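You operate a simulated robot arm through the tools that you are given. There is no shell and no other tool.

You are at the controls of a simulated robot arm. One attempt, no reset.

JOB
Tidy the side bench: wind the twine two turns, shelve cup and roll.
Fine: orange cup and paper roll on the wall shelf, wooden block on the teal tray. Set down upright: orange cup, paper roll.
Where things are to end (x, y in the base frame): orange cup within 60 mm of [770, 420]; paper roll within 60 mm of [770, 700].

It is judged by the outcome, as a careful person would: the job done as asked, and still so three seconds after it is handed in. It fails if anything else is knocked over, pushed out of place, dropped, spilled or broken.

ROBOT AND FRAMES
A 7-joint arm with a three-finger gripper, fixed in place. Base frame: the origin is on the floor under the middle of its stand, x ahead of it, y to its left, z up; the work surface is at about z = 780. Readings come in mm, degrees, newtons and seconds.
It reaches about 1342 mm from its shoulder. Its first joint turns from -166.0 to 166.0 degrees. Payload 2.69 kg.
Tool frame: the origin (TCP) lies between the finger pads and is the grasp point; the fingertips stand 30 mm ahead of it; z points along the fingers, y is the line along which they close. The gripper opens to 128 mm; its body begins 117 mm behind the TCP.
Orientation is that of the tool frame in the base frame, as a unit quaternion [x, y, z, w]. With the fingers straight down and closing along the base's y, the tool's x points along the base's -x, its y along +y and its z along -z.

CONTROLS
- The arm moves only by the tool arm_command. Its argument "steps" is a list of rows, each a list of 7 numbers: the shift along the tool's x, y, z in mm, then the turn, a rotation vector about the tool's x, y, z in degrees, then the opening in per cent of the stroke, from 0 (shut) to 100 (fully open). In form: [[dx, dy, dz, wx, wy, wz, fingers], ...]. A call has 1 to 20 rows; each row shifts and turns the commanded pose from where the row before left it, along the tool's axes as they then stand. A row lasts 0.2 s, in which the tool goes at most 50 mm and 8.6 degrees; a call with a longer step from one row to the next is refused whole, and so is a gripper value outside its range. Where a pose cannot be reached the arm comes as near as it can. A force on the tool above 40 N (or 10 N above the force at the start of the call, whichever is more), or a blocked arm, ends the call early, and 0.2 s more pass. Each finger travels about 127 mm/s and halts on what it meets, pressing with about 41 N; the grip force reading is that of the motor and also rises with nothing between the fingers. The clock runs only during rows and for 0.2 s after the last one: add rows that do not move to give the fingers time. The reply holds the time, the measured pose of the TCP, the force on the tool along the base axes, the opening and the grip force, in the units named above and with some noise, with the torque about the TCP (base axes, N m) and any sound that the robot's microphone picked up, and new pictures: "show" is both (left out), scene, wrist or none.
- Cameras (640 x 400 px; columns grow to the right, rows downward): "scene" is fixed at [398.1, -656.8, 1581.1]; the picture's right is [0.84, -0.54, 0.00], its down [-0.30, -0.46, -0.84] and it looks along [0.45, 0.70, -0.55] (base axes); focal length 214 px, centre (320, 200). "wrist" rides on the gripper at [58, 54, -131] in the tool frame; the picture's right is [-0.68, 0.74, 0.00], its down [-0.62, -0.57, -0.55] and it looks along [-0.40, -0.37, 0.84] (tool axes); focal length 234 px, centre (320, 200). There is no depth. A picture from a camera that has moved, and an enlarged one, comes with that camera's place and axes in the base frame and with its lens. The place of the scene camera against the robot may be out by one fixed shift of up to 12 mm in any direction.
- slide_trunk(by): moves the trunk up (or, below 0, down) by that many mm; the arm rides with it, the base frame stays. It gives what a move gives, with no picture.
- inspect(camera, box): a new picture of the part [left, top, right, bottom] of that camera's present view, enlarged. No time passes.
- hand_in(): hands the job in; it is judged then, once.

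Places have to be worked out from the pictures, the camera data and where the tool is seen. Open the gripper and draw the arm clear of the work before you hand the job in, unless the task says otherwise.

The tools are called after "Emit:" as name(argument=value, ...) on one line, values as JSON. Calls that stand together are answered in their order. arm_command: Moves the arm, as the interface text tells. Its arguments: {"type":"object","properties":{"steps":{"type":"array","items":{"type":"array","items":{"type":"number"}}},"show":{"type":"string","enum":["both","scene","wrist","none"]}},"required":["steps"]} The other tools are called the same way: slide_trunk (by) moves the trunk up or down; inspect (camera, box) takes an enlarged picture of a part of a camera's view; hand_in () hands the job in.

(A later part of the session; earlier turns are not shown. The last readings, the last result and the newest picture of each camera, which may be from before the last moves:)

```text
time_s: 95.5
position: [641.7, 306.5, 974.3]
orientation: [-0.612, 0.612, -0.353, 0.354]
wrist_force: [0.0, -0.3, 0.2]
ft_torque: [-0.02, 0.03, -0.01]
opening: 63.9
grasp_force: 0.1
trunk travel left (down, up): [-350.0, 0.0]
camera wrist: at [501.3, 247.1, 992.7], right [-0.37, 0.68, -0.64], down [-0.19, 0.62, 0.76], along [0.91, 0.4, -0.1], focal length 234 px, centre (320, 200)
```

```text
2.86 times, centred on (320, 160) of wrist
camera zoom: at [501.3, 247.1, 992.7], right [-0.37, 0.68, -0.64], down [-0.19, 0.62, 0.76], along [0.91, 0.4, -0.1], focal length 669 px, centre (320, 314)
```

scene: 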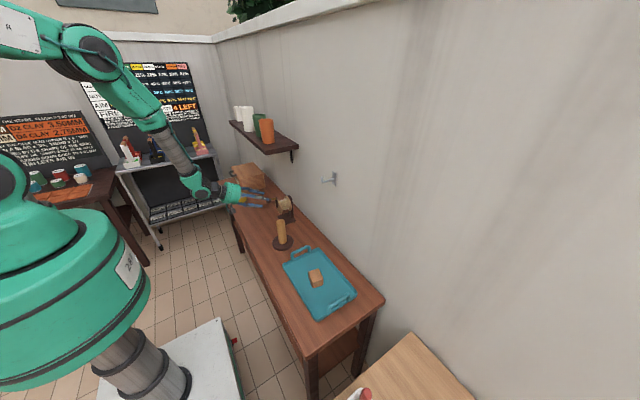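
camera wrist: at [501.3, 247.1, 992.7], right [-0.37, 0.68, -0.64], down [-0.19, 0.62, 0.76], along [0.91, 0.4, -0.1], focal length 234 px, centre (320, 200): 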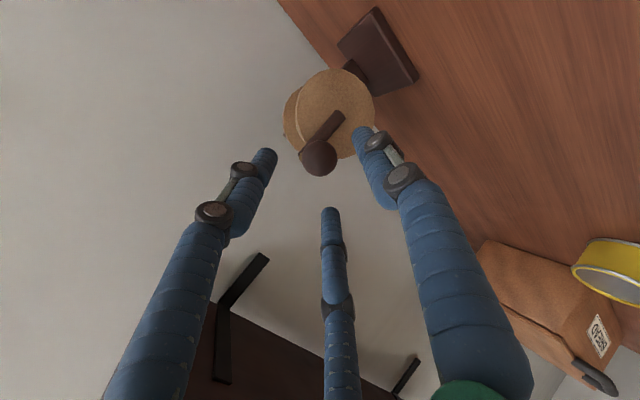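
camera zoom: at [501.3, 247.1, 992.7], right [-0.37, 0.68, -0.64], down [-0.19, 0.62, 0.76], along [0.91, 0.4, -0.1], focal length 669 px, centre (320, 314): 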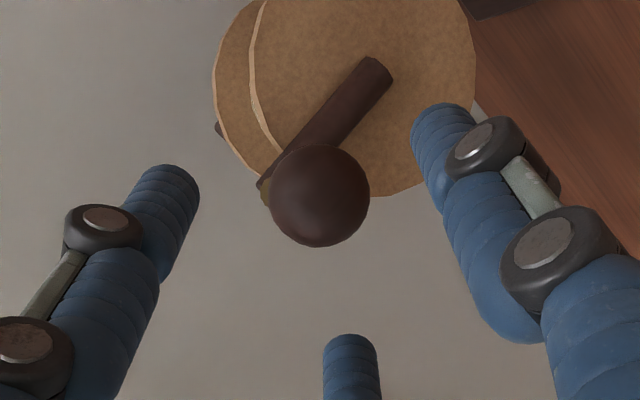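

The knob is centred on the tool axis to within 1 mm, about 56 mm ahead of the TCP. I fine-correct and advance 41 mm so the fingers surround the knob, then look.

Emit:
arm_command(steps=[[-0.6, -0.8, 10, 0, 0, 0, 50], [0, 0, 12, 0, 0, 0, 50], [0, 0, 12, 0, 0, 0, 50], [0, 0, 7, 0, 0, 0, 50], [0, 0, 0, 0, 0, 0, 50]])

Emit:
inspect(camera="wrist", box=[240, 110, 400, 250])

Emit:
inspect(camera="scene", box=[235, 175, 315, 235])

```text
time_s: 96.7
position: [677.7, 306.8, 955.9]
orientation: [-0.612, 0.613, -0.353, 0.353]
wrist_force: [0.7, -0.2, 1.2]
ft_torque: [0.01, 0.0, 0.02]
opening: 64.0
grasp_force: 0.0
trunk travel left (down, up): [-350.0, 0.0]
camera wrist: at [537.1, 247.2, 974.0], right [-0.37, 0.68, -0.64], down [-0.19, 0.62, 0.76], along [0.91, 0.4, -0.1], focal length 234 px, centre (320, 200)
```

scene: 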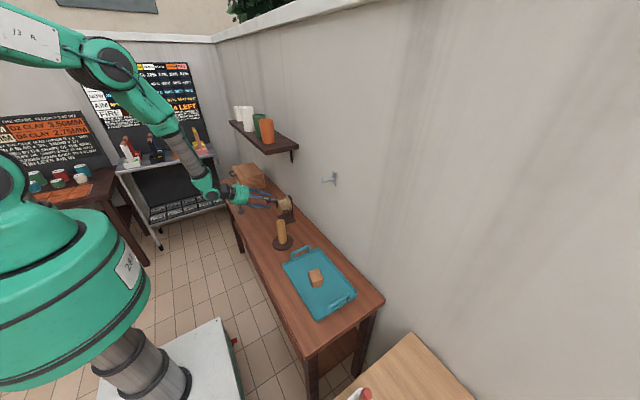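
wrist: 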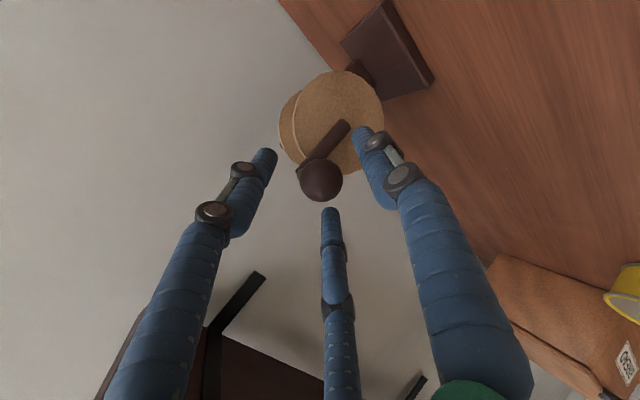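

```text
2.86 times, centred on (320, 180) of wrist
camera zoom: at [537.1, 247.2, 974.0], right [-0.37, 0.68, -0.64], down [-0.19, 0.62, 0.76], along [0.91, 0.4, -0.1], focal length 669 px, centre (320, 257)
```

zoom: 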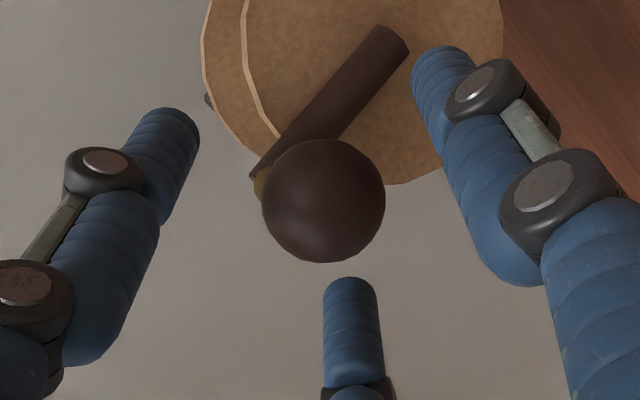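

```text
6.67 times, centred on (275, 205) of scene
camera zoom: at [398.1, -656.8, 1581.1], right [0.84, -0.54, 0.0], down [-0.3, -0.46, -0.84], along [0.45, 0.7, -0.55], focal length 1430 px, centre (620, 167)
```

zoom: 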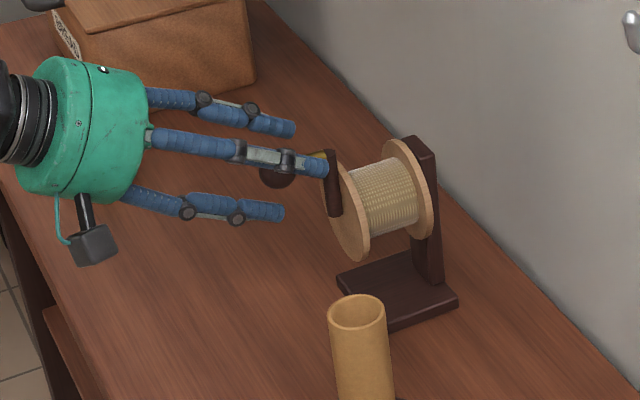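

The knob is centred in the cage about 15 mm ahead of the TCP. I close gradually to about 28% and check opening and force for contact.

Emit:
arm_command(steps=[[0, 0, 0, 0, 0, 0, 40], [0, 0, 0, 0, 0, 0, 32], [0, 0, 0, 0, 0, 0, 28], [0, 0, 0, 0, 0, 0, 28]], show="wrist")

Emit:
inspect(camera="wrist", box=[240, 110, 400, 250])

```text
time_s: 97.7
position: [677.7, 307.0, 955.6]
orientation: [-0.612, 0.613, -0.354, 0.354]
wrist_force: [0.0, 0.5, 0.3]
ft_torque: [-0.04, -0.03, 0.0]
opening: 35.9
grasp_force: 0.1
trunk travel left (down, up): [-350.0, 0.0]
camera wrist: at [536.9, 247.2, 974.0], right [-0.37, 0.68, -0.64], down [-0.19, 0.62, 0.76], along [0.91, 0.4, -0.1], focal length 234 px, centre (320, 200)
```

wrist: 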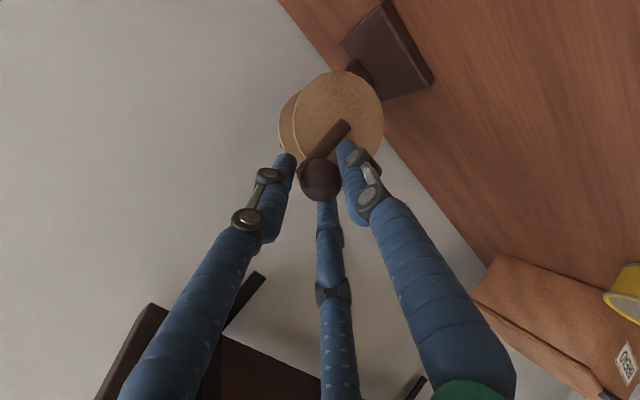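

```text
2.86 times, centred on (320, 180) of wrist
camera zoom: at [536.9, 247.2, 974.0], right [-0.37, 0.68, -0.64], down [-0.19, 0.62, 0.76], along [0.91, 0.4, -0.1], focal length 669 px, centre (320, 257)
```

zoom: 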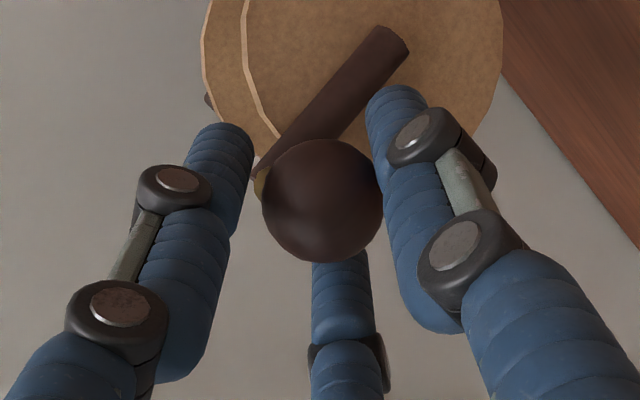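

The knob is loosely caged with about 2 to 3 mm slack. I start winding clockwise as seen from the crank side, first a 60° arc in 12° steps, to confirm that the knob follows and to check forces and sound.

Emit:
arm_command(steps=[[11.74, 0.71, 0.41, 0, 0, 0, 28], [11.32, 2.81, 1.62, 0, 0, 0, 28], [10.39, 4.79, 2.76, 0, 0, 0, 28], [9.01, 6.55, 3.78, 0, 0, 0, 28], [7.25, 8.04, 4.64, 0, 0, 0, 28], [0, 0, 0, 0, 0, 0, 28]])

Emit:
inspect(camera="wrist", box=[240, 110, 400, 250])

Emit:
inspect(camera="scene", box=[235, 175, 315, 235])

```text
time_s: 98.6
position: [685.0, 281.3, 955.1]
orientation: [-0.609, 0.61, -0.356, 0.362]
wrist_force: [6.3, 9.8, 16.3]
ft_torque: [0.46, -0.03, 0.12]
opening: 47.5
grasp_force: 9.0
trunk travel left (down, up): [-350.0, 0.0]
stopped in row 4: the force on the tool passed its limit at 49 N (the readings are from after the stop); the commanded pose is now the measured one
camera wrist: at [544.3, 220.6, 971.3], right [-0.36, 0.68, -0.64], down [-0.21, 0.61, 0.77], along [0.91, 0.41, -0.08], focal length 234 px, centre (320, 200)
```

scene: 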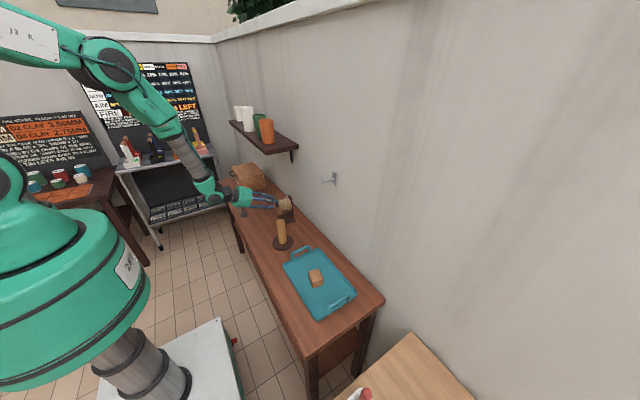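
wrist: 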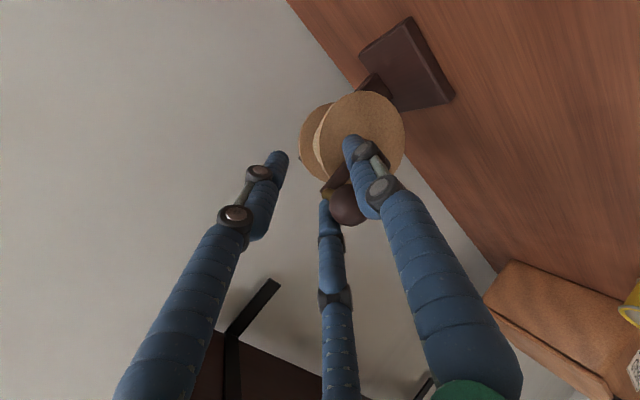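

```text
2.86 times, centred on (320, 180) of wrist
camera zoom: at [544.3, 220.6, 971.3], right [-0.36, 0.68, -0.64], down [-0.21, 0.61, 0.77], along [0.91, 0.41, -0.08], focal length 669 px, centre (320, 257)
```

zoom: 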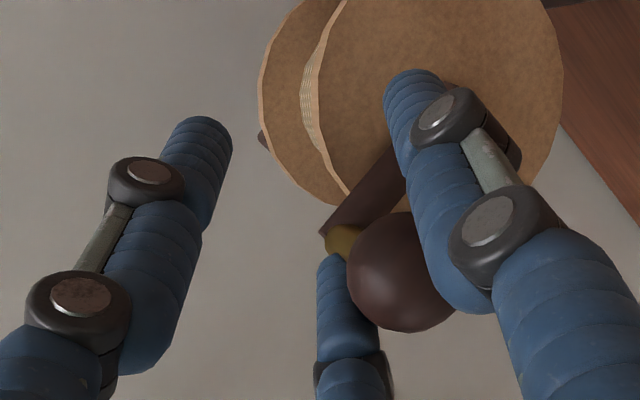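

```text
6.67 times, centred on (275, 205) of scene
camera zoom: at [398.1, -656.8, 1581.1], right [0.84, -0.54, 0.0], down [-0.3, -0.46, -0.84], along [0.45, 0.7, -0.55], focal length 1430 px, centre (620, 167)
```

zoom: 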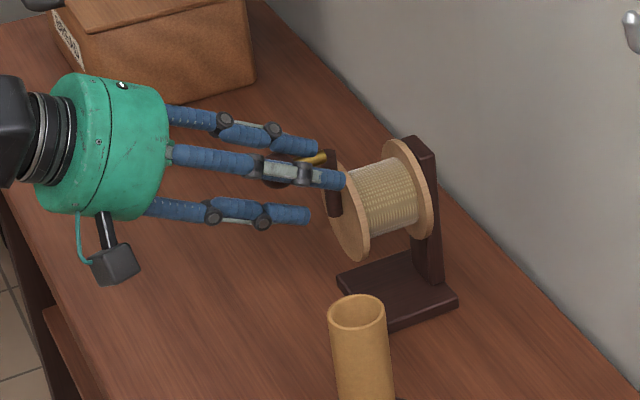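

The knob did not turn this way. The force reached 49 N and the knob was squeezed toward the gap between two fingers, so that direction is blocked, probably by a ratchet. I open, correct the slight pose change, recentre on the knob and will try the other direction.

Emit:
arm_command(steps=[[0, 0, 0, 0, 0, 0, 45], [0, 0, 0, 0, 0, 0, 60], [0, 0, -6.7, 0, 0, 0, 60], [-8.5, 1, 0, 0, 0, 0, 60], [-8.5, 1, 0, -0.5, 0.2, -0.15, 60], [-8.5, 1, 0, -0.5, 0.2, -0.15, 60], [0, 0, 0, 0, 0, 0, 60]])

Emit:
inspect(camera="wrist", box=[240, 110, 400, 250])

Emit:
inspect(camera="scene", box=[235, 175, 315, 235])

```text
time_s: 100.2
position: [673.9, 303.2, 953.0]
orientation: [0.615, -0.613, 0.352, -0.35]
wrist_force: [0.0, 0.6, 0.2]
ft_torque: [-0.01, -0.02, -0.03]
opening: 76.7
grasp_force: 0.1
trunk travel left (down, up): [-350.0, 0.0]
camera wrist: at [533.5, 244.0, 972.2], right [-0.37, 0.67, -0.64], down [-0.19, 0.62, 0.76], along [0.91, 0.4, -0.11], focal length 234 px, centre (320, 200)
```

scene: 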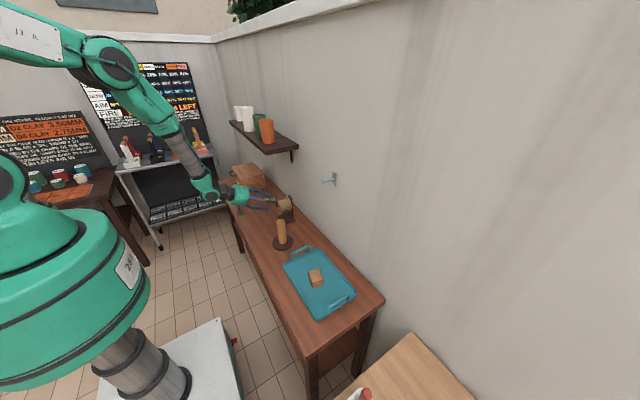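
wrist: 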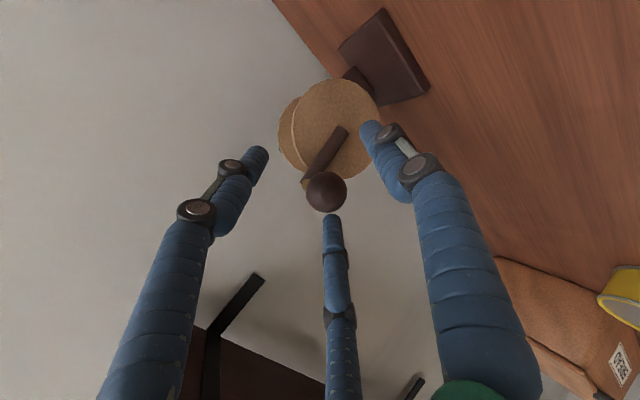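

```text
2.86 times, centred on (320, 180) of wrist
camera zoom: at [533.5, 244.0, 972.2], right [-0.37, 0.67, -0.64], down [-0.19, 0.62, 0.76], along [0.91, 0.4, -0.11], focal length 669 px, centre (320, 257)
```

zoom: 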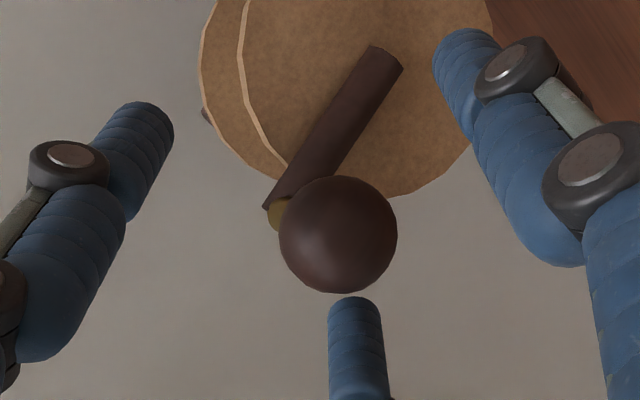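

```text
6.67 times, centred on (275, 205) of scene
camera zoom: at [398.1, -656.8, 1581.1], right [0.84, -0.54, 0.0], down [-0.3, -0.46, -0.84], along [0.45, 0.7, -0.55], focal length 1430 px, centre (620, 167)
```

zoom: 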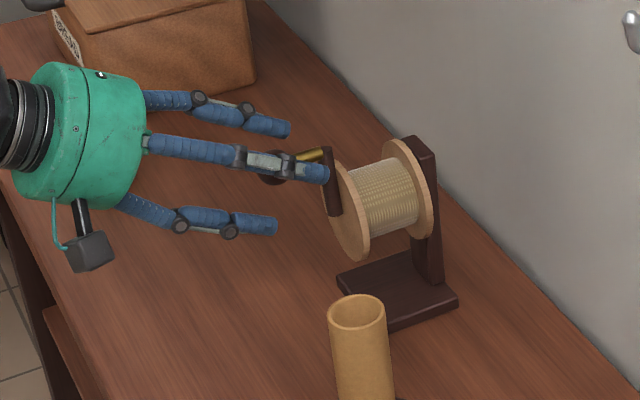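

Spool base and post are unmoved, and the knob moved slightly toward +y as I came back (now about (688,312,947)). So it turns freely the other way, counterclockwise seen from the crank side. I recentre the cage on it and close to the same loose opening.

Emit:
arm_command(steps=[[-4.5, -0.9, 0, 0, 0, 0, 60], [-4.5, -0.9, 0, 0, 0, 0, 60], [0, 0, 0, 0, 0, 0, 45], [0, 0, 0, 0, 0, 0, 35], [0, 0, 0, 0, 0, 0, 28], [0, 0, 0, 0, 0, 0, 28]], show="wrist")

Emit:
inspect(camera="wrist", box=[240, 110, 400, 250])

```text
time_s: 101.6
position: [674.2, 311.5, 953.9]
orientation: [0.614, -0.614, 0.353, -0.349]
wrist_force: [-0.4, 0.3, 0.2]
ft_torque: [-0.01, 0.0, -0.01]
opening: 35.8
grasp_force: 0.0
trunk travel left (down, up): [-350.0, 0.0]
camera wrist: at [534.8, 252.7, 973.8], right [-0.37, 0.67, -0.64], down [-0.19, 0.62, 0.76], along [0.91, 0.4, -0.11], focal length 234 px, centre (320, 200)
```

wrist: 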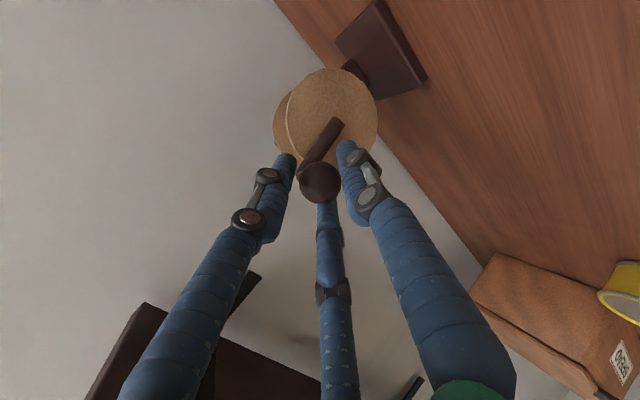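

```text
2.86 times, centred on (320, 180) of wrist
camera zoom: at [534.8, 252.7, 973.8], right [-0.37, 0.67, -0.64], down [-0.19, 0.62, 0.76], along [0.91, 0.4, -0.11], focal length 669 px, centre (320, 257)
```

zoom: 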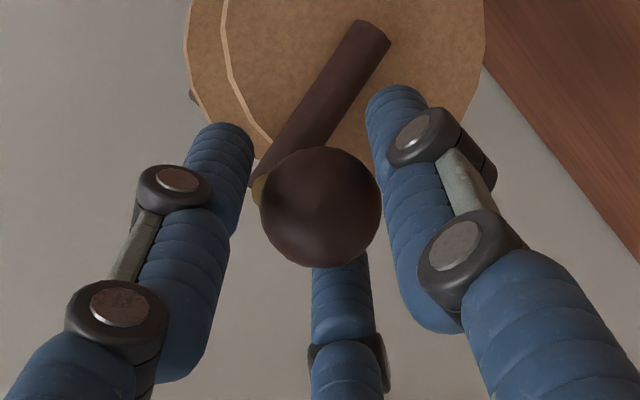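

The knob is well centred. I narrow the cage slightly to 24% so the knob cannot pass between the fingers, and turn counterclockwise over a first arc of about 36°.

Emit:
arm_command(steps=[[0, 0, 0, 0, 0, 0, 24], [-11.51, 2.67, 1.54, 0, 0, 0, 24], [-10.61, 4.68, 2.7, 0, 0, 0, 24], [-9.26, 6.5, 3.75, 0, 0, 0, 24], [0, 0, 0, 0, 0, 0, 24]])

Emit:
inspect(camera="wrist", box=[240, 110, 400, 250])

Emit:
inspect(camera="scene", box=[235, 175, 315, 235])

```text
time_s: 102.8
position: [674.9, 344.3, 938.1]
orientation: [0.614, -0.613, 0.352, -0.35]
wrist_force: [-0.4, 0.2, 0.5]
ft_torque: [-0.02, 0.0, 0.02]
opening: 30.8
grasp_force: 0.3
trunk travel left (down, up): [-350.0, 0.0]
camera wrist: at [535.1, 284.9, 957.4], right [-0.37, 0.67, -0.64], down [-0.19, 0.62, 0.76], along [0.91, 0.4, -0.11], focal length 234 px, centre (320, 200)
```

scene: 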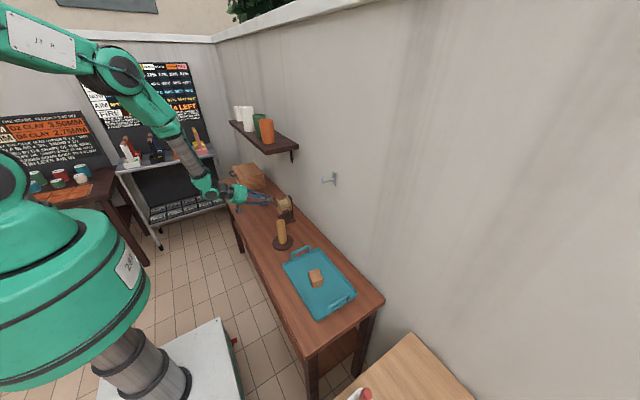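
wrist: 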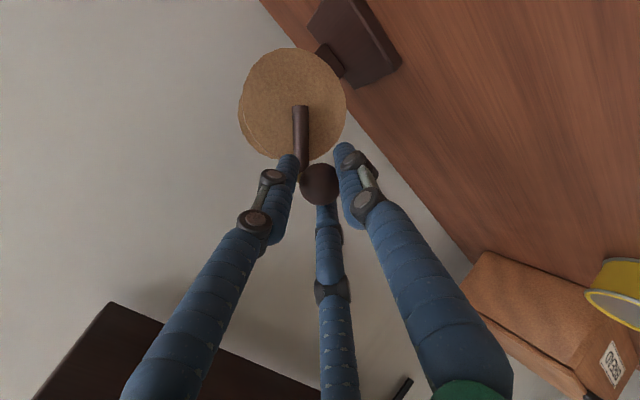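

```text
2.86 times, centred on (320, 180) of wrist
camera zoom: at [535.1, 284.9, 957.4], right [-0.37, 0.67, -0.64], down [-0.19, 0.62, 0.76], along [0.91, 0.4, -0.11], focal length 669 px, centre (320, 257)
```

zoom: 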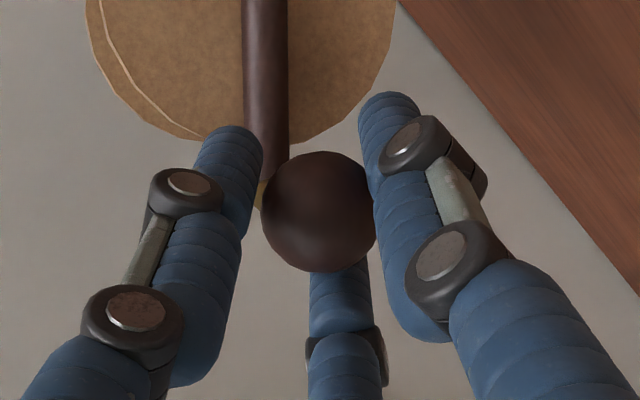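

```text
6.67 times, centred on (275, 205) of scene
camera zoom: at [398.1, -656.8, 1581.1], right [0.84, -0.54, 0.0], down [-0.3, -0.46, -0.84], along [0.45, 0.7, -0.55], focal length 1430 px, centre (620, 167)
```

zoom: 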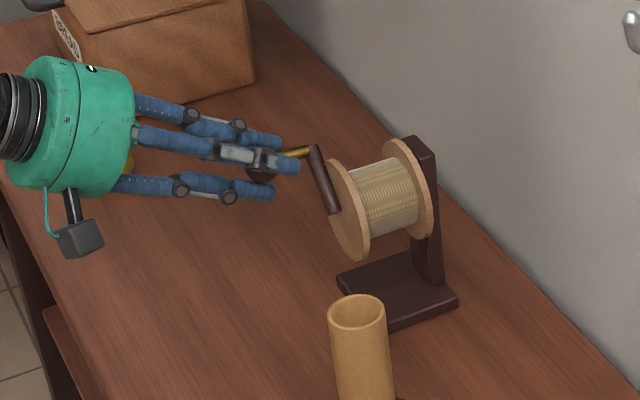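

The crank turns freely this way and the knob stays centred, now at about 45°. I continue around past the bottom to about 189°.

Emit:
arm_command(steps=[[-7.5, 8.02, 4.63, 0, 0, 0, 24], [-5.41, 9.19, 5.31, 0, 0, 0, 24], [-3.08, 9.97, 5.76, 0, 0, 0, 24], [-0.62, 10.3, 5.95, 0, 0, 0, 24], [1.86, 10.19, 5.89, 0, 0, 0, 24], [4.27, 9.64, 5.56, 0, 0, 0, 24], [0, 0, 0, 0, 0, 0, 24]])

Emit:
inspect(camera="wrist", box=[240, 110, 400, 250])

Emit:
inspect(camera="scene", box=[235, 175, 315, 235])

```text
time_s: 104.5
position: [673.2, 358.5, 870.0]
orientation: [0.617, -0.61, 0.352, -0.351]
wrist_force: [-4.3, 22.5, -1.8]
ft_torque: [-0.22, 0.24, 0.36]
opening: 42.6
grasp_force: 8.2
trunk travel left (down, up): [-350.0, 0.0]
stopped in row 7: the force on the tool passed its limit at 41 N (the readings are from after the stop); the commanded pose is now the measured one
camera wrist: at [534.1, 298.9, 891.5], right [-0.38, 0.67, -0.64], down [-0.19, 0.62, 0.76], along [0.91, 0.41, -0.11], focal length 234 px, centre (320, 200)
```

scene: 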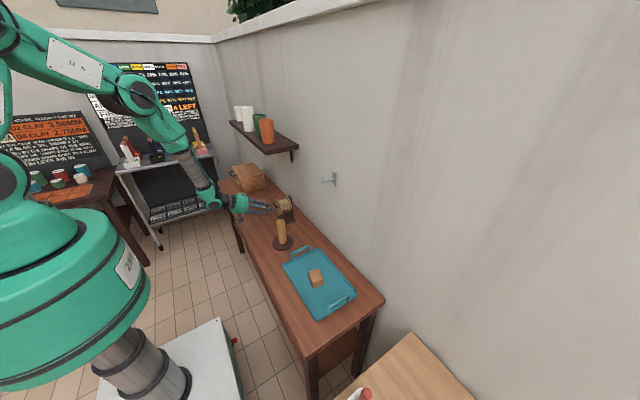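
wrist: 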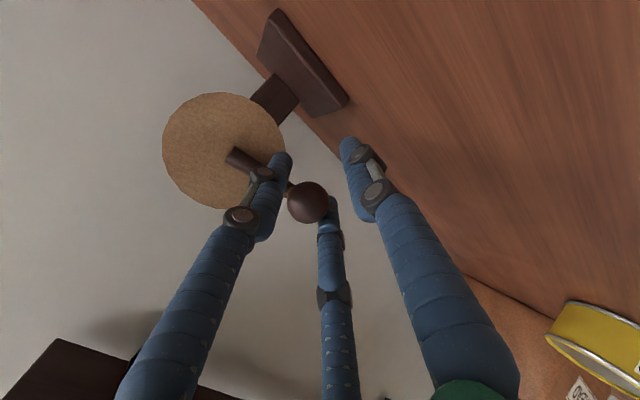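

```text
2.86 times, centred on (320, 180) of wrist
camera zoom: at [534.1, 298.9, 891.5], right [-0.38, 0.67, -0.64], down [-0.19, 0.62, 0.76], along [0.91, 0.41, -0.11], focal length 669 px, centre (320, 257)
```

zoom: 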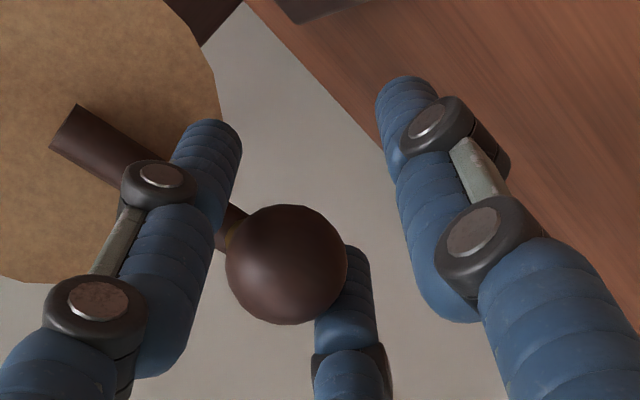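

```text
6.67 times, centred on (275, 205) of scene
camera zoom: at [398.1, -656.8, 1581.1], right [0.84, -0.54, 0.0], down [-0.3, -0.46, -0.84], along [0.45, 0.7, -0.55], focal length 1430 px, centre (620, 167)
```

zoom: 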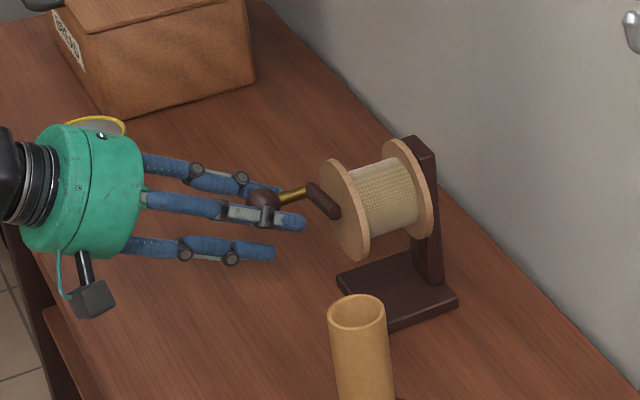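

The knob slipped upward into the gap between the two upper fingers at about 99°, because the finger hold was too soft. It did turn freely up to there, and a circle fit gives an axis at (y 306.6, z 889.2) with r 56.5. I'll push with the fingers fully closed as a solid stick from behind the knob instead. First I open, retreat 60 mm along the tool axis, then close.

Emit:
arm_command(steps=[[0, 0, 0, 0, 0, 0, 45], [0, 0, 0, 0, 0, 0, 60], [0, 0, 0, 0, 0, 0, 60], [0, 0, -20, 0.2, 0.1, 0.3, 60], [0, 0, -20, 0.2, 0.1, 0.25, 60], [0, 0, -20, 0, 0, 0, 60], [0, 0, 0, 0, 0, 0, 20], [0, 0, 0, 0, 0, 0, 0], [0, 0, 0, 0, 0, 0, 0], [0, 0, 0, 0, 0, 0, 0]])

Emit:
inspect(camera="wrist", box=[220, 80, 420, 240])

Emit:
inspect(camera="scene", box=[235, 175, 315, 235])

```text
time_s: 106.7
position: [622.2, 356.1, 898.6]
orientation: [-0.611, 0.614, -0.353, 0.353]
wrist_force: [0.2, 0.6, 0.0]
ft_torque: [-0.02, -0.01, -0.02]
opening: 2.2
grasp_force: 31.2
trunk travel left (down, up): [-350.0, 0.0]
camera wrist: at [481.0, 296.8, 919.0], right [-0.37, 0.68, -0.64], down [-0.19, 0.62, 0.77], along [0.91, 0.4, -0.1], focal length 234 px, centre (320, 200)
```

scene: 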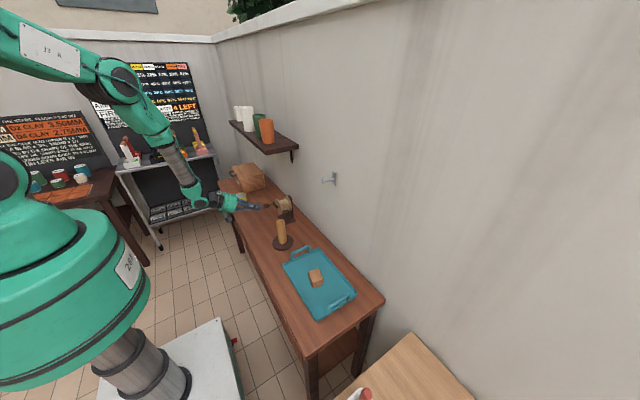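
wrist: 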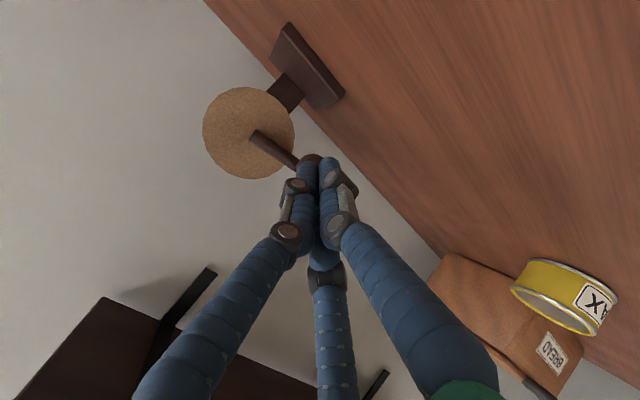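

```text
2.50 times, centred on (320, 160) of wrist
camera zoom: at [481.0, 296.8, 919.0], right [-0.37, 0.68, -0.64], down [-0.19, 0.62, 0.77], along [0.91, 0.4, -0.1], focal length 585 px, centre (320, 300)
```

zoom: 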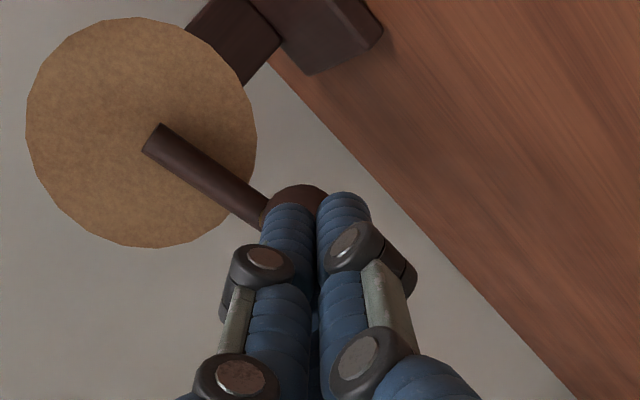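

```text
6.67 times, centred on (275, 205) of scene
camera zoom: at [398.1, -656.8, 1581.1], right [0.84, -0.54, 0.0], down [-0.3, -0.46, -0.84], along [0.45, 0.7, -0.55], focal length 1430 px, centre (620, 167)
```

zoom: 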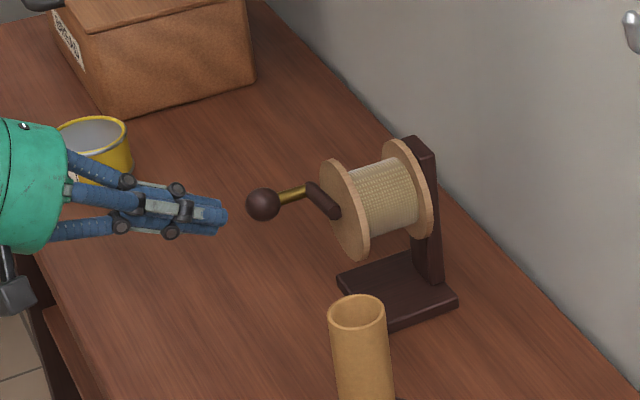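

The crank holds its angle with no fall-back, and the closed fingers make a solid stick. I move the stick, still retracted, to about 45° on the circle behind the knob, then advance it level with the knob.

Emit:
arm_command(steps=[[3.7, -19.9, -10.8, 0, 0, 0, 0], [3.7, -19.9, -10.8, 0, 0, 0, 0], [3.7, -19.9, -10.8, 0, 0, 0, 0], [0, 0, 20, 0, 0, 0, 0], [0, 0, 20, 0, 0, 0, 0], [0, 0, 20, 0, 0, 0, 0], [0, 0, 0, 0, 0, 0, 0]])

Emit:
inspect(camera="wrist", box=[220, 80, 420, 240])

Emit:
inspect(camera="scene", box=[235, 175, 315, 235])

```text
time_s: 108.3
position: [677.3, 346.4, 938.0]
orientation: [-0.611, 0.615, -0.353, 0.353]
wrist_force: [-0.6, 0.3, -0.7]
ft_torque: [0.0, -0.01, 0.03]
opening: 2.0
grasp_force: 31.2
trunk travel left (down, up): [-350.0, 0.0]
camera wrist: at [536.4, 286.6, 956.2], right [-0.37, 0.68, -0.64], down [-0.19, 0.61, 0.77], along [0.91, 0.4, -0.1], focal length 234 px, centre (320, 200)
```

scene: 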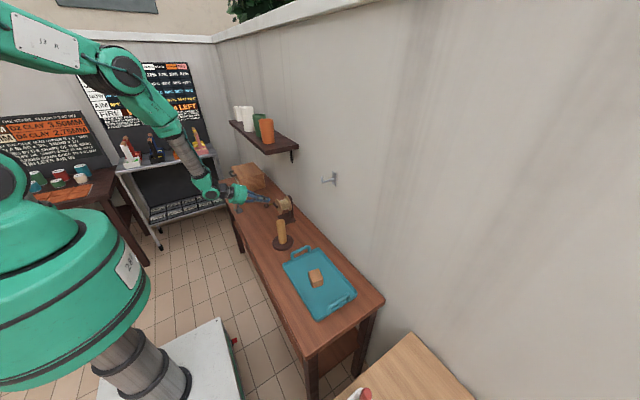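
wrist: 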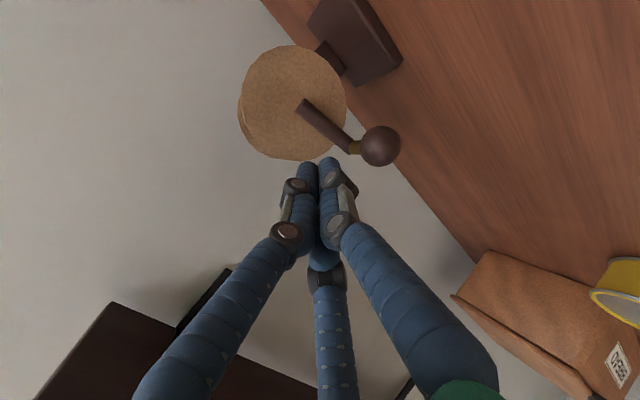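

```text
2.50 times, centred on (320, 160) of wrist
camera zoom: at [536.4, 286.6, 956.2], right [-0.37, 0.68, -0.64], down [-0.19, 0.61, 0.77], along [0.91, 0.4, -0.1], focal length 585 px, centre (320, 300)
```

zoom: 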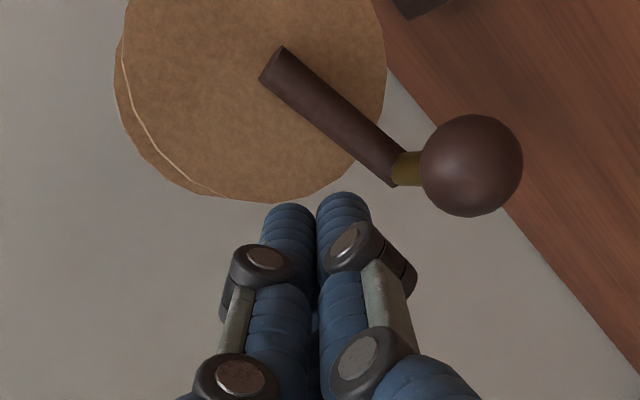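

```text
6.67 times, centred on (275, 205) of scene
camera zoom: at [398.1, -656.8, 1581.1], right [0.84, -0.54, 0.0], down [-0.3, -0.46, -0.84], along [0.45, 0.7, -0.55], focal length 1430 px, centre (620, 167)
```

zoom: 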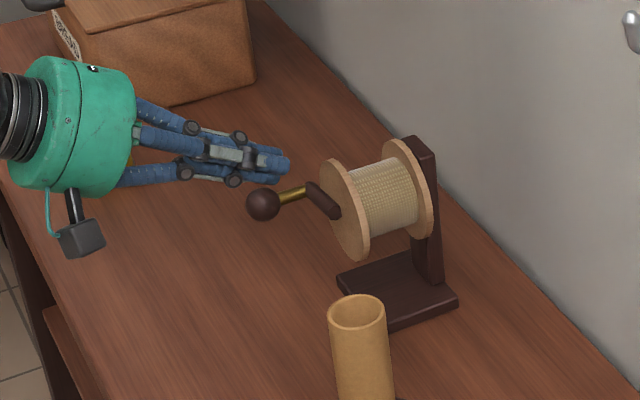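

The stick is in place behind the knob at about 45°, with the knob at about 100°. I sweep the stick along the circle by 60° and check that it pushes the knob onward with modest force.

Emit:
arm_command(steps=[[-7.5, 8.02, 4.63, 0, 0, 0, 0], [-5.41, 9.19, 5.31, 0, 0, 0, 0], [-3.08, 9.97, 5.76, 0, 0, 0, 0], [-0.62, 10.3, 5.95, 0, 0, 0, 0], [1.86, 10.19, 5.89, 0, 0, 0, 0], [0, 0, 0, 0, 0, 0, 0]])

Emit:
inspect(camera="wrist", box=[220, 80, 420, 240])

Emit:
inspect(camera="scene", box=[235, 175, 315, 235])

```text
time_s: 109.7
position: [675.0, 357.3, 884.5]
orientation: [-0.611, 0.615, -0.353, 0.352]
wrist_force: [-0.2, -0.3, 0.6]
ft_torque: [-0.01, -0.01, -0.02]
opening: 2.1
grasp_force: 31.7
trunk travel left (down, up): [-350.0, 0.0]
camera wrist: at [534.3, 299.8, 902.0], right [-0.37, 0.68, -0.64], down [-0.19, 0.62, 0.77], along [0.91, 0.4, -0.1], focal length 234 px, centre (320, 200)
```

scene: 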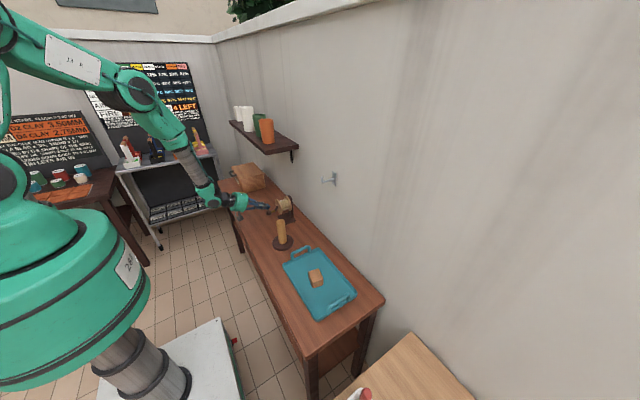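
wrist: 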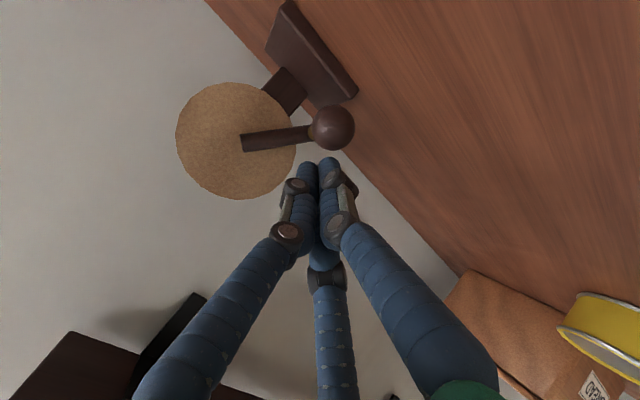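

```text
2.50 times, centred on (320, 160) of wrist
camera zoom: at [534.3, 299.8, 902.0], right [-0.37, 0.68, -0.64], down [-0.19, 0.62, 0.77], along [0.91, 0.4, -0.1], focal length 585 px, centre (320, 300)
```

zoom: 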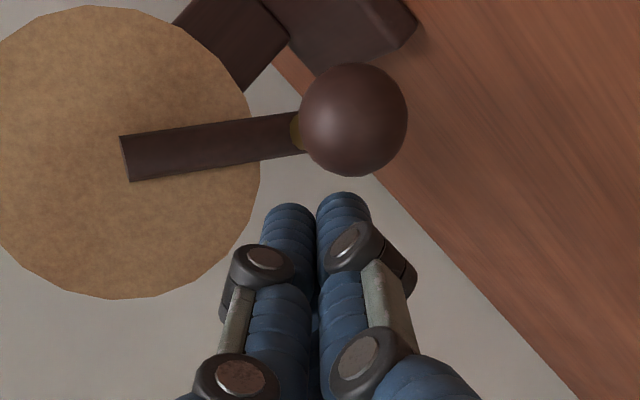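

```text
6.67 times, centred on (275, 205) of scene
camera zoom: at [398.1, -656.8, 1581.1], right [0.84, -0.54, 0.0], down [-0.3, -0.46, -0.84], along [0.45, 0.7, -0.55], focal length 1430 px, centre (620, 167)
```

zoom: 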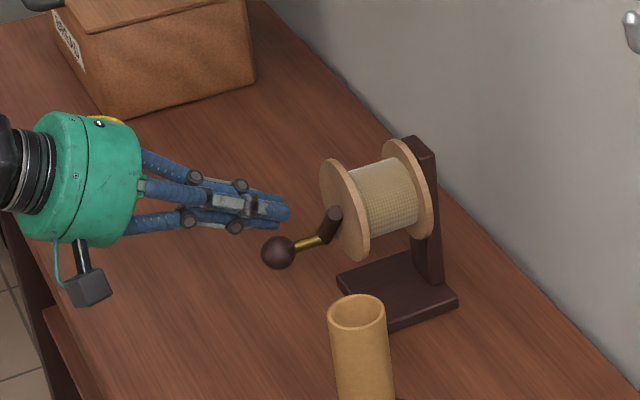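

The stick pushes the knob smoothly: the knob is at about 143° with negligible residual force. I continue another 120° of sweep, through the bottom.

Emit:
arm_command(steps=[[4.27, 9.64, 5.56, 0, 0, 0, 0], [6.49, 8.65, 5.0, 0, 0, 0, 0], [8.42, 7.29, 4.21, 0, 0, 0, 0], [9.99, 5.62, 3.25, 0, 0, 0, 0], [11.13, 3.7, 2.13, 0, 0, 0, 0], [11.77, 1.61, 0.93, 0, 0, 0, 0], [11.9, -0.54, -0.31, 0, 0, 0, 0], [11.51, -2.67, -1.54, 0, 0, 0, 0], [10.61, -4.68, -2.7, 0, 0, 0, 0], [9.26, -6.5, -3.75, 0, 0, 0, 0], [0, 0, 0, 0, 0, 0, 0]])

Emit:
inspect(camera="wrist", box=[160, 40, 420, 220])

Emit:
inspect(camera="scene", box=[235, 175, 315, 235])

```text
time_s: 112.1
position: [676.7, 262.6, 856.5]
orientation: [-0.61, 0.615, -0.354, 0.352]
wrist_force: [0.4, -0.3, -0.6]
ft_torque: [0.0, 0.01, 0.04]
opening: 2.1
grasp_force: 31.1
trunk travel left (down, up): [-350.0, 0.0]
camera wrist: at [534.3, 203.8, 876.3], right [-0.37, 0.68, -0.64], down [-0.19, 0.61, 0.77], along [0.91, 0.4, -0.1], focal length 234 px, centre (320, 200)
```

scene: 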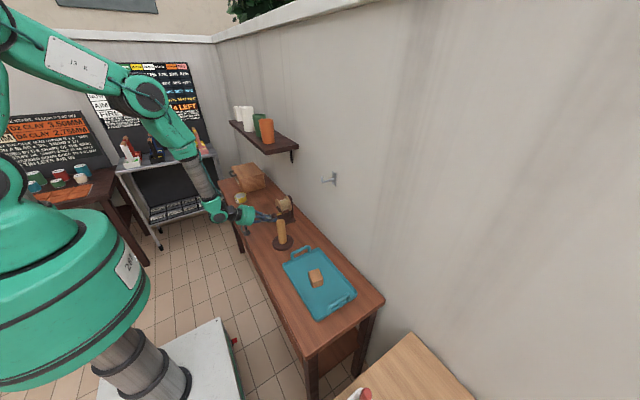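
wrist: 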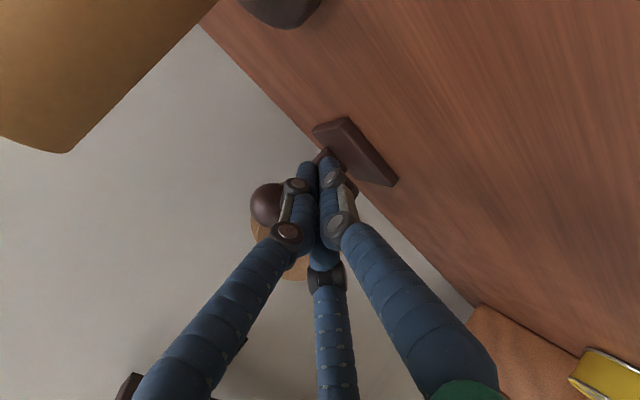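

```text
2.22 times, centred on (290, 130) of wrist
camera zoom: at [534.3, 203.8, 876.3], right [-0.37, 0.68, -0.64], down [-0.19, 0.61, 0.77], along [0.91, 0.4, -0.1], focal length 520 px, centre (387, 356)
```

zoom: 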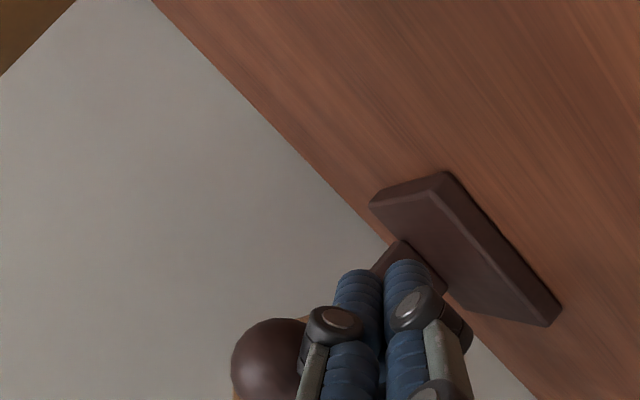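

```text
6.67 times, centred on (275, 205) of scene
camera zoom: at [398.1, -656.8, 1581.1], right [0.84, -0.54, 0.0], down [-0.3, -0.46, -0.84], along [0.45, 0.7, -0.55], focal length 1430 px, centre (620, 167)
```

zoom: 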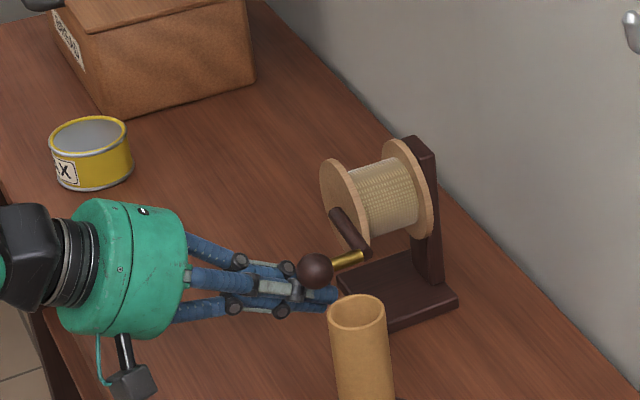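

The knob is now at about 260°, everything moves freely, and the post is clear of the hand. I continue the sweep another 120°.

Emit:
arm_command(steps=[[7.5, -8.02, -4.63, 0, 0, 0, 0], [5.41, -9.19, -5.31, 0, 0, 0, 0], [3.08, -9.97, -5.76, 0, 0, 0, 0], [0.62, -10.3, -5.95, 0, 0, 0, 0], [-1.86, -10.19, -5.89, 0, 0, 0, 0], [-4.27, -9.64, -5.56, 0, 0, 0, 0], [-6.49, -8.65, -5.0, 0, 0, 0, 0], [-8.42, -7.29, -4.21, 0, 0, 0, 0], [-9.99, -5.62, -3.25, 0, 0, 0, 0], [-11.13, -3.7, -2.13, 0, 0, 0, 0], [0, 0, 0, 0, 0, 0, 0]])

Emit:
inspect(camera="scene", box=[235, 175, 315, 235])

```text
time_s: 114.5
position: [675.7, 289.4, 953.1]
orientation: [-0.611, 0.614, -0.354, 0.353]
wrist_force: [-0.7, 0.2, -0.2]
ft_torque: [0.03, -0.01, -0.01]
opening: 1.9
grasp_force: 31.2
trunk travel left (down, up): [-350.0, 0.0]
camera wrist: at [535.5, 230.5, 971.5], right [-0.37, 0.68, -0.64], down [-0.19, 0.62, 0.77], along [0.91, 0.4, -0.1], focal length 234 px, centre (320, 200)
```

scene: 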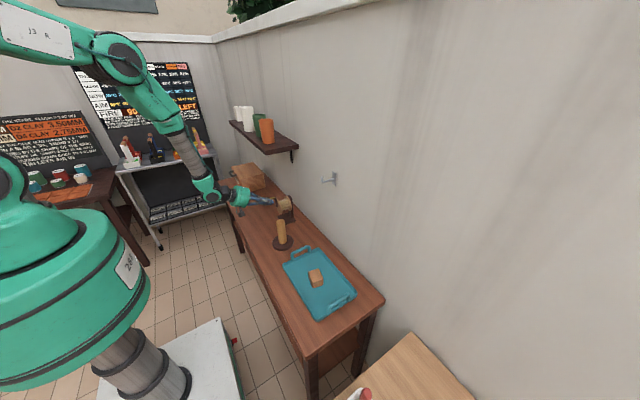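
wrist: 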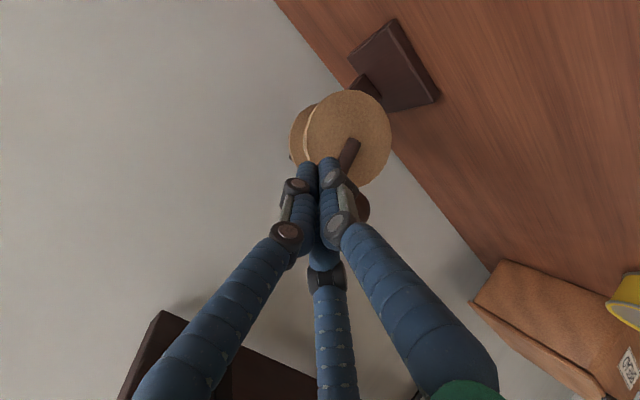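

```text
6.67 times, centred on (275, 205) of scene
camera zoom: at [398.1, -656.8, 1581.1], right [0.84, -0.54, 0.0], down [-0.3, -0.46, -0.84], along [0.45, 0.7, -0.55], focal length 1430 px, centre (620, 167)
```

zoom: 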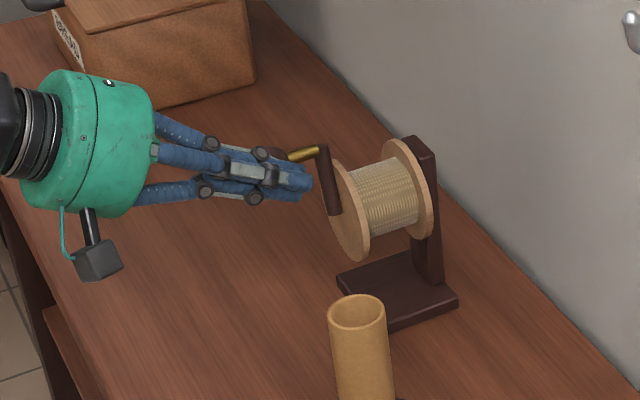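

One full turn is complete; the crank is about 15° past the top. I start the second turn with another 120° of sweep.

Emit:
arm_command(steps=[[-11.77, -1.61, -0.93, 0, 0, 0, 0], [-11.9, 0.54, 0.31, 0, 0, 0, 0], [-11.51, 2.67, 1.54, 0, 0, 0, 0], [-10.61, 4.68, 2.7, 0, 0, 0, 0], [-9.26, 6.5, 3.75, 0, 0, 0, 0], [-7.5, 8.02, 4.63, 0, 0, 0, 0], [-5.41, 9.19, 5.31, 0, 0, 0, 0], [-3.08, 9.97, 5.76, 0, 0, 0, 0], [-0.62, 10.3, 5.95, 0, 0, 0, 0], [1.86, 10.19, 5.89, 0, 0, 0, 0], [0, 0, 0, 0, 0, 0, 0]])

Emit:
inspect(camera="scene", box=[235, 175, 315, 235])

```text
time_s: 116.9
position: [676.2, 359.2, 883.7]
orientation: [-0.611, 0.613, -0.353, 0.354]
wrist_force: [0.0, 0.3, -0.8]
ft_torque: [-0.03, 0.02, 0.01]
opening: 2.0
grasp_force: 31.9
trunk travel left (down, up): [-350.0, 0.0]
camera wrist: at [535.4, 301.0, 902.4], right [-0.37, 0.68, -0.64], down [-0.19, 0.62, 0.77], along [0.91, 0.4, -0.1], focal length 234 px, centre (320, 200)
```

scene: 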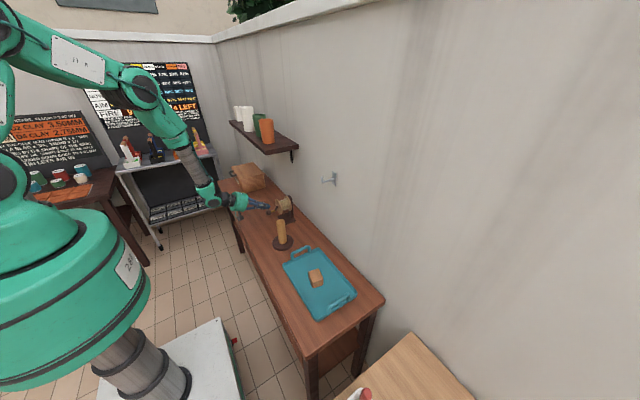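
wrist: 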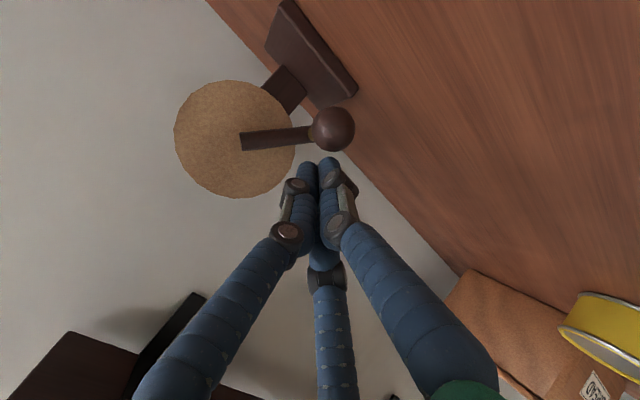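

```text
6.67 times, centred on (275, 205) of scene
camera zoom: at [398.1, -656.8, 1581.1], right [0.84, -0.54, 0.0], down [-0.3, -0.46, -0.84], along [0.45, 0.7, -0.55], focal length 1430 px, centre (620, 167)
```

zoom: 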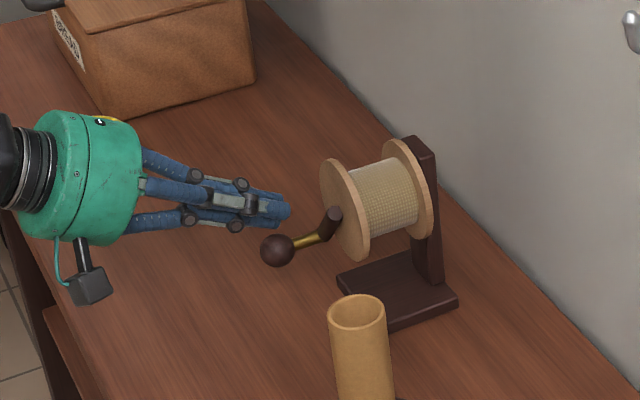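

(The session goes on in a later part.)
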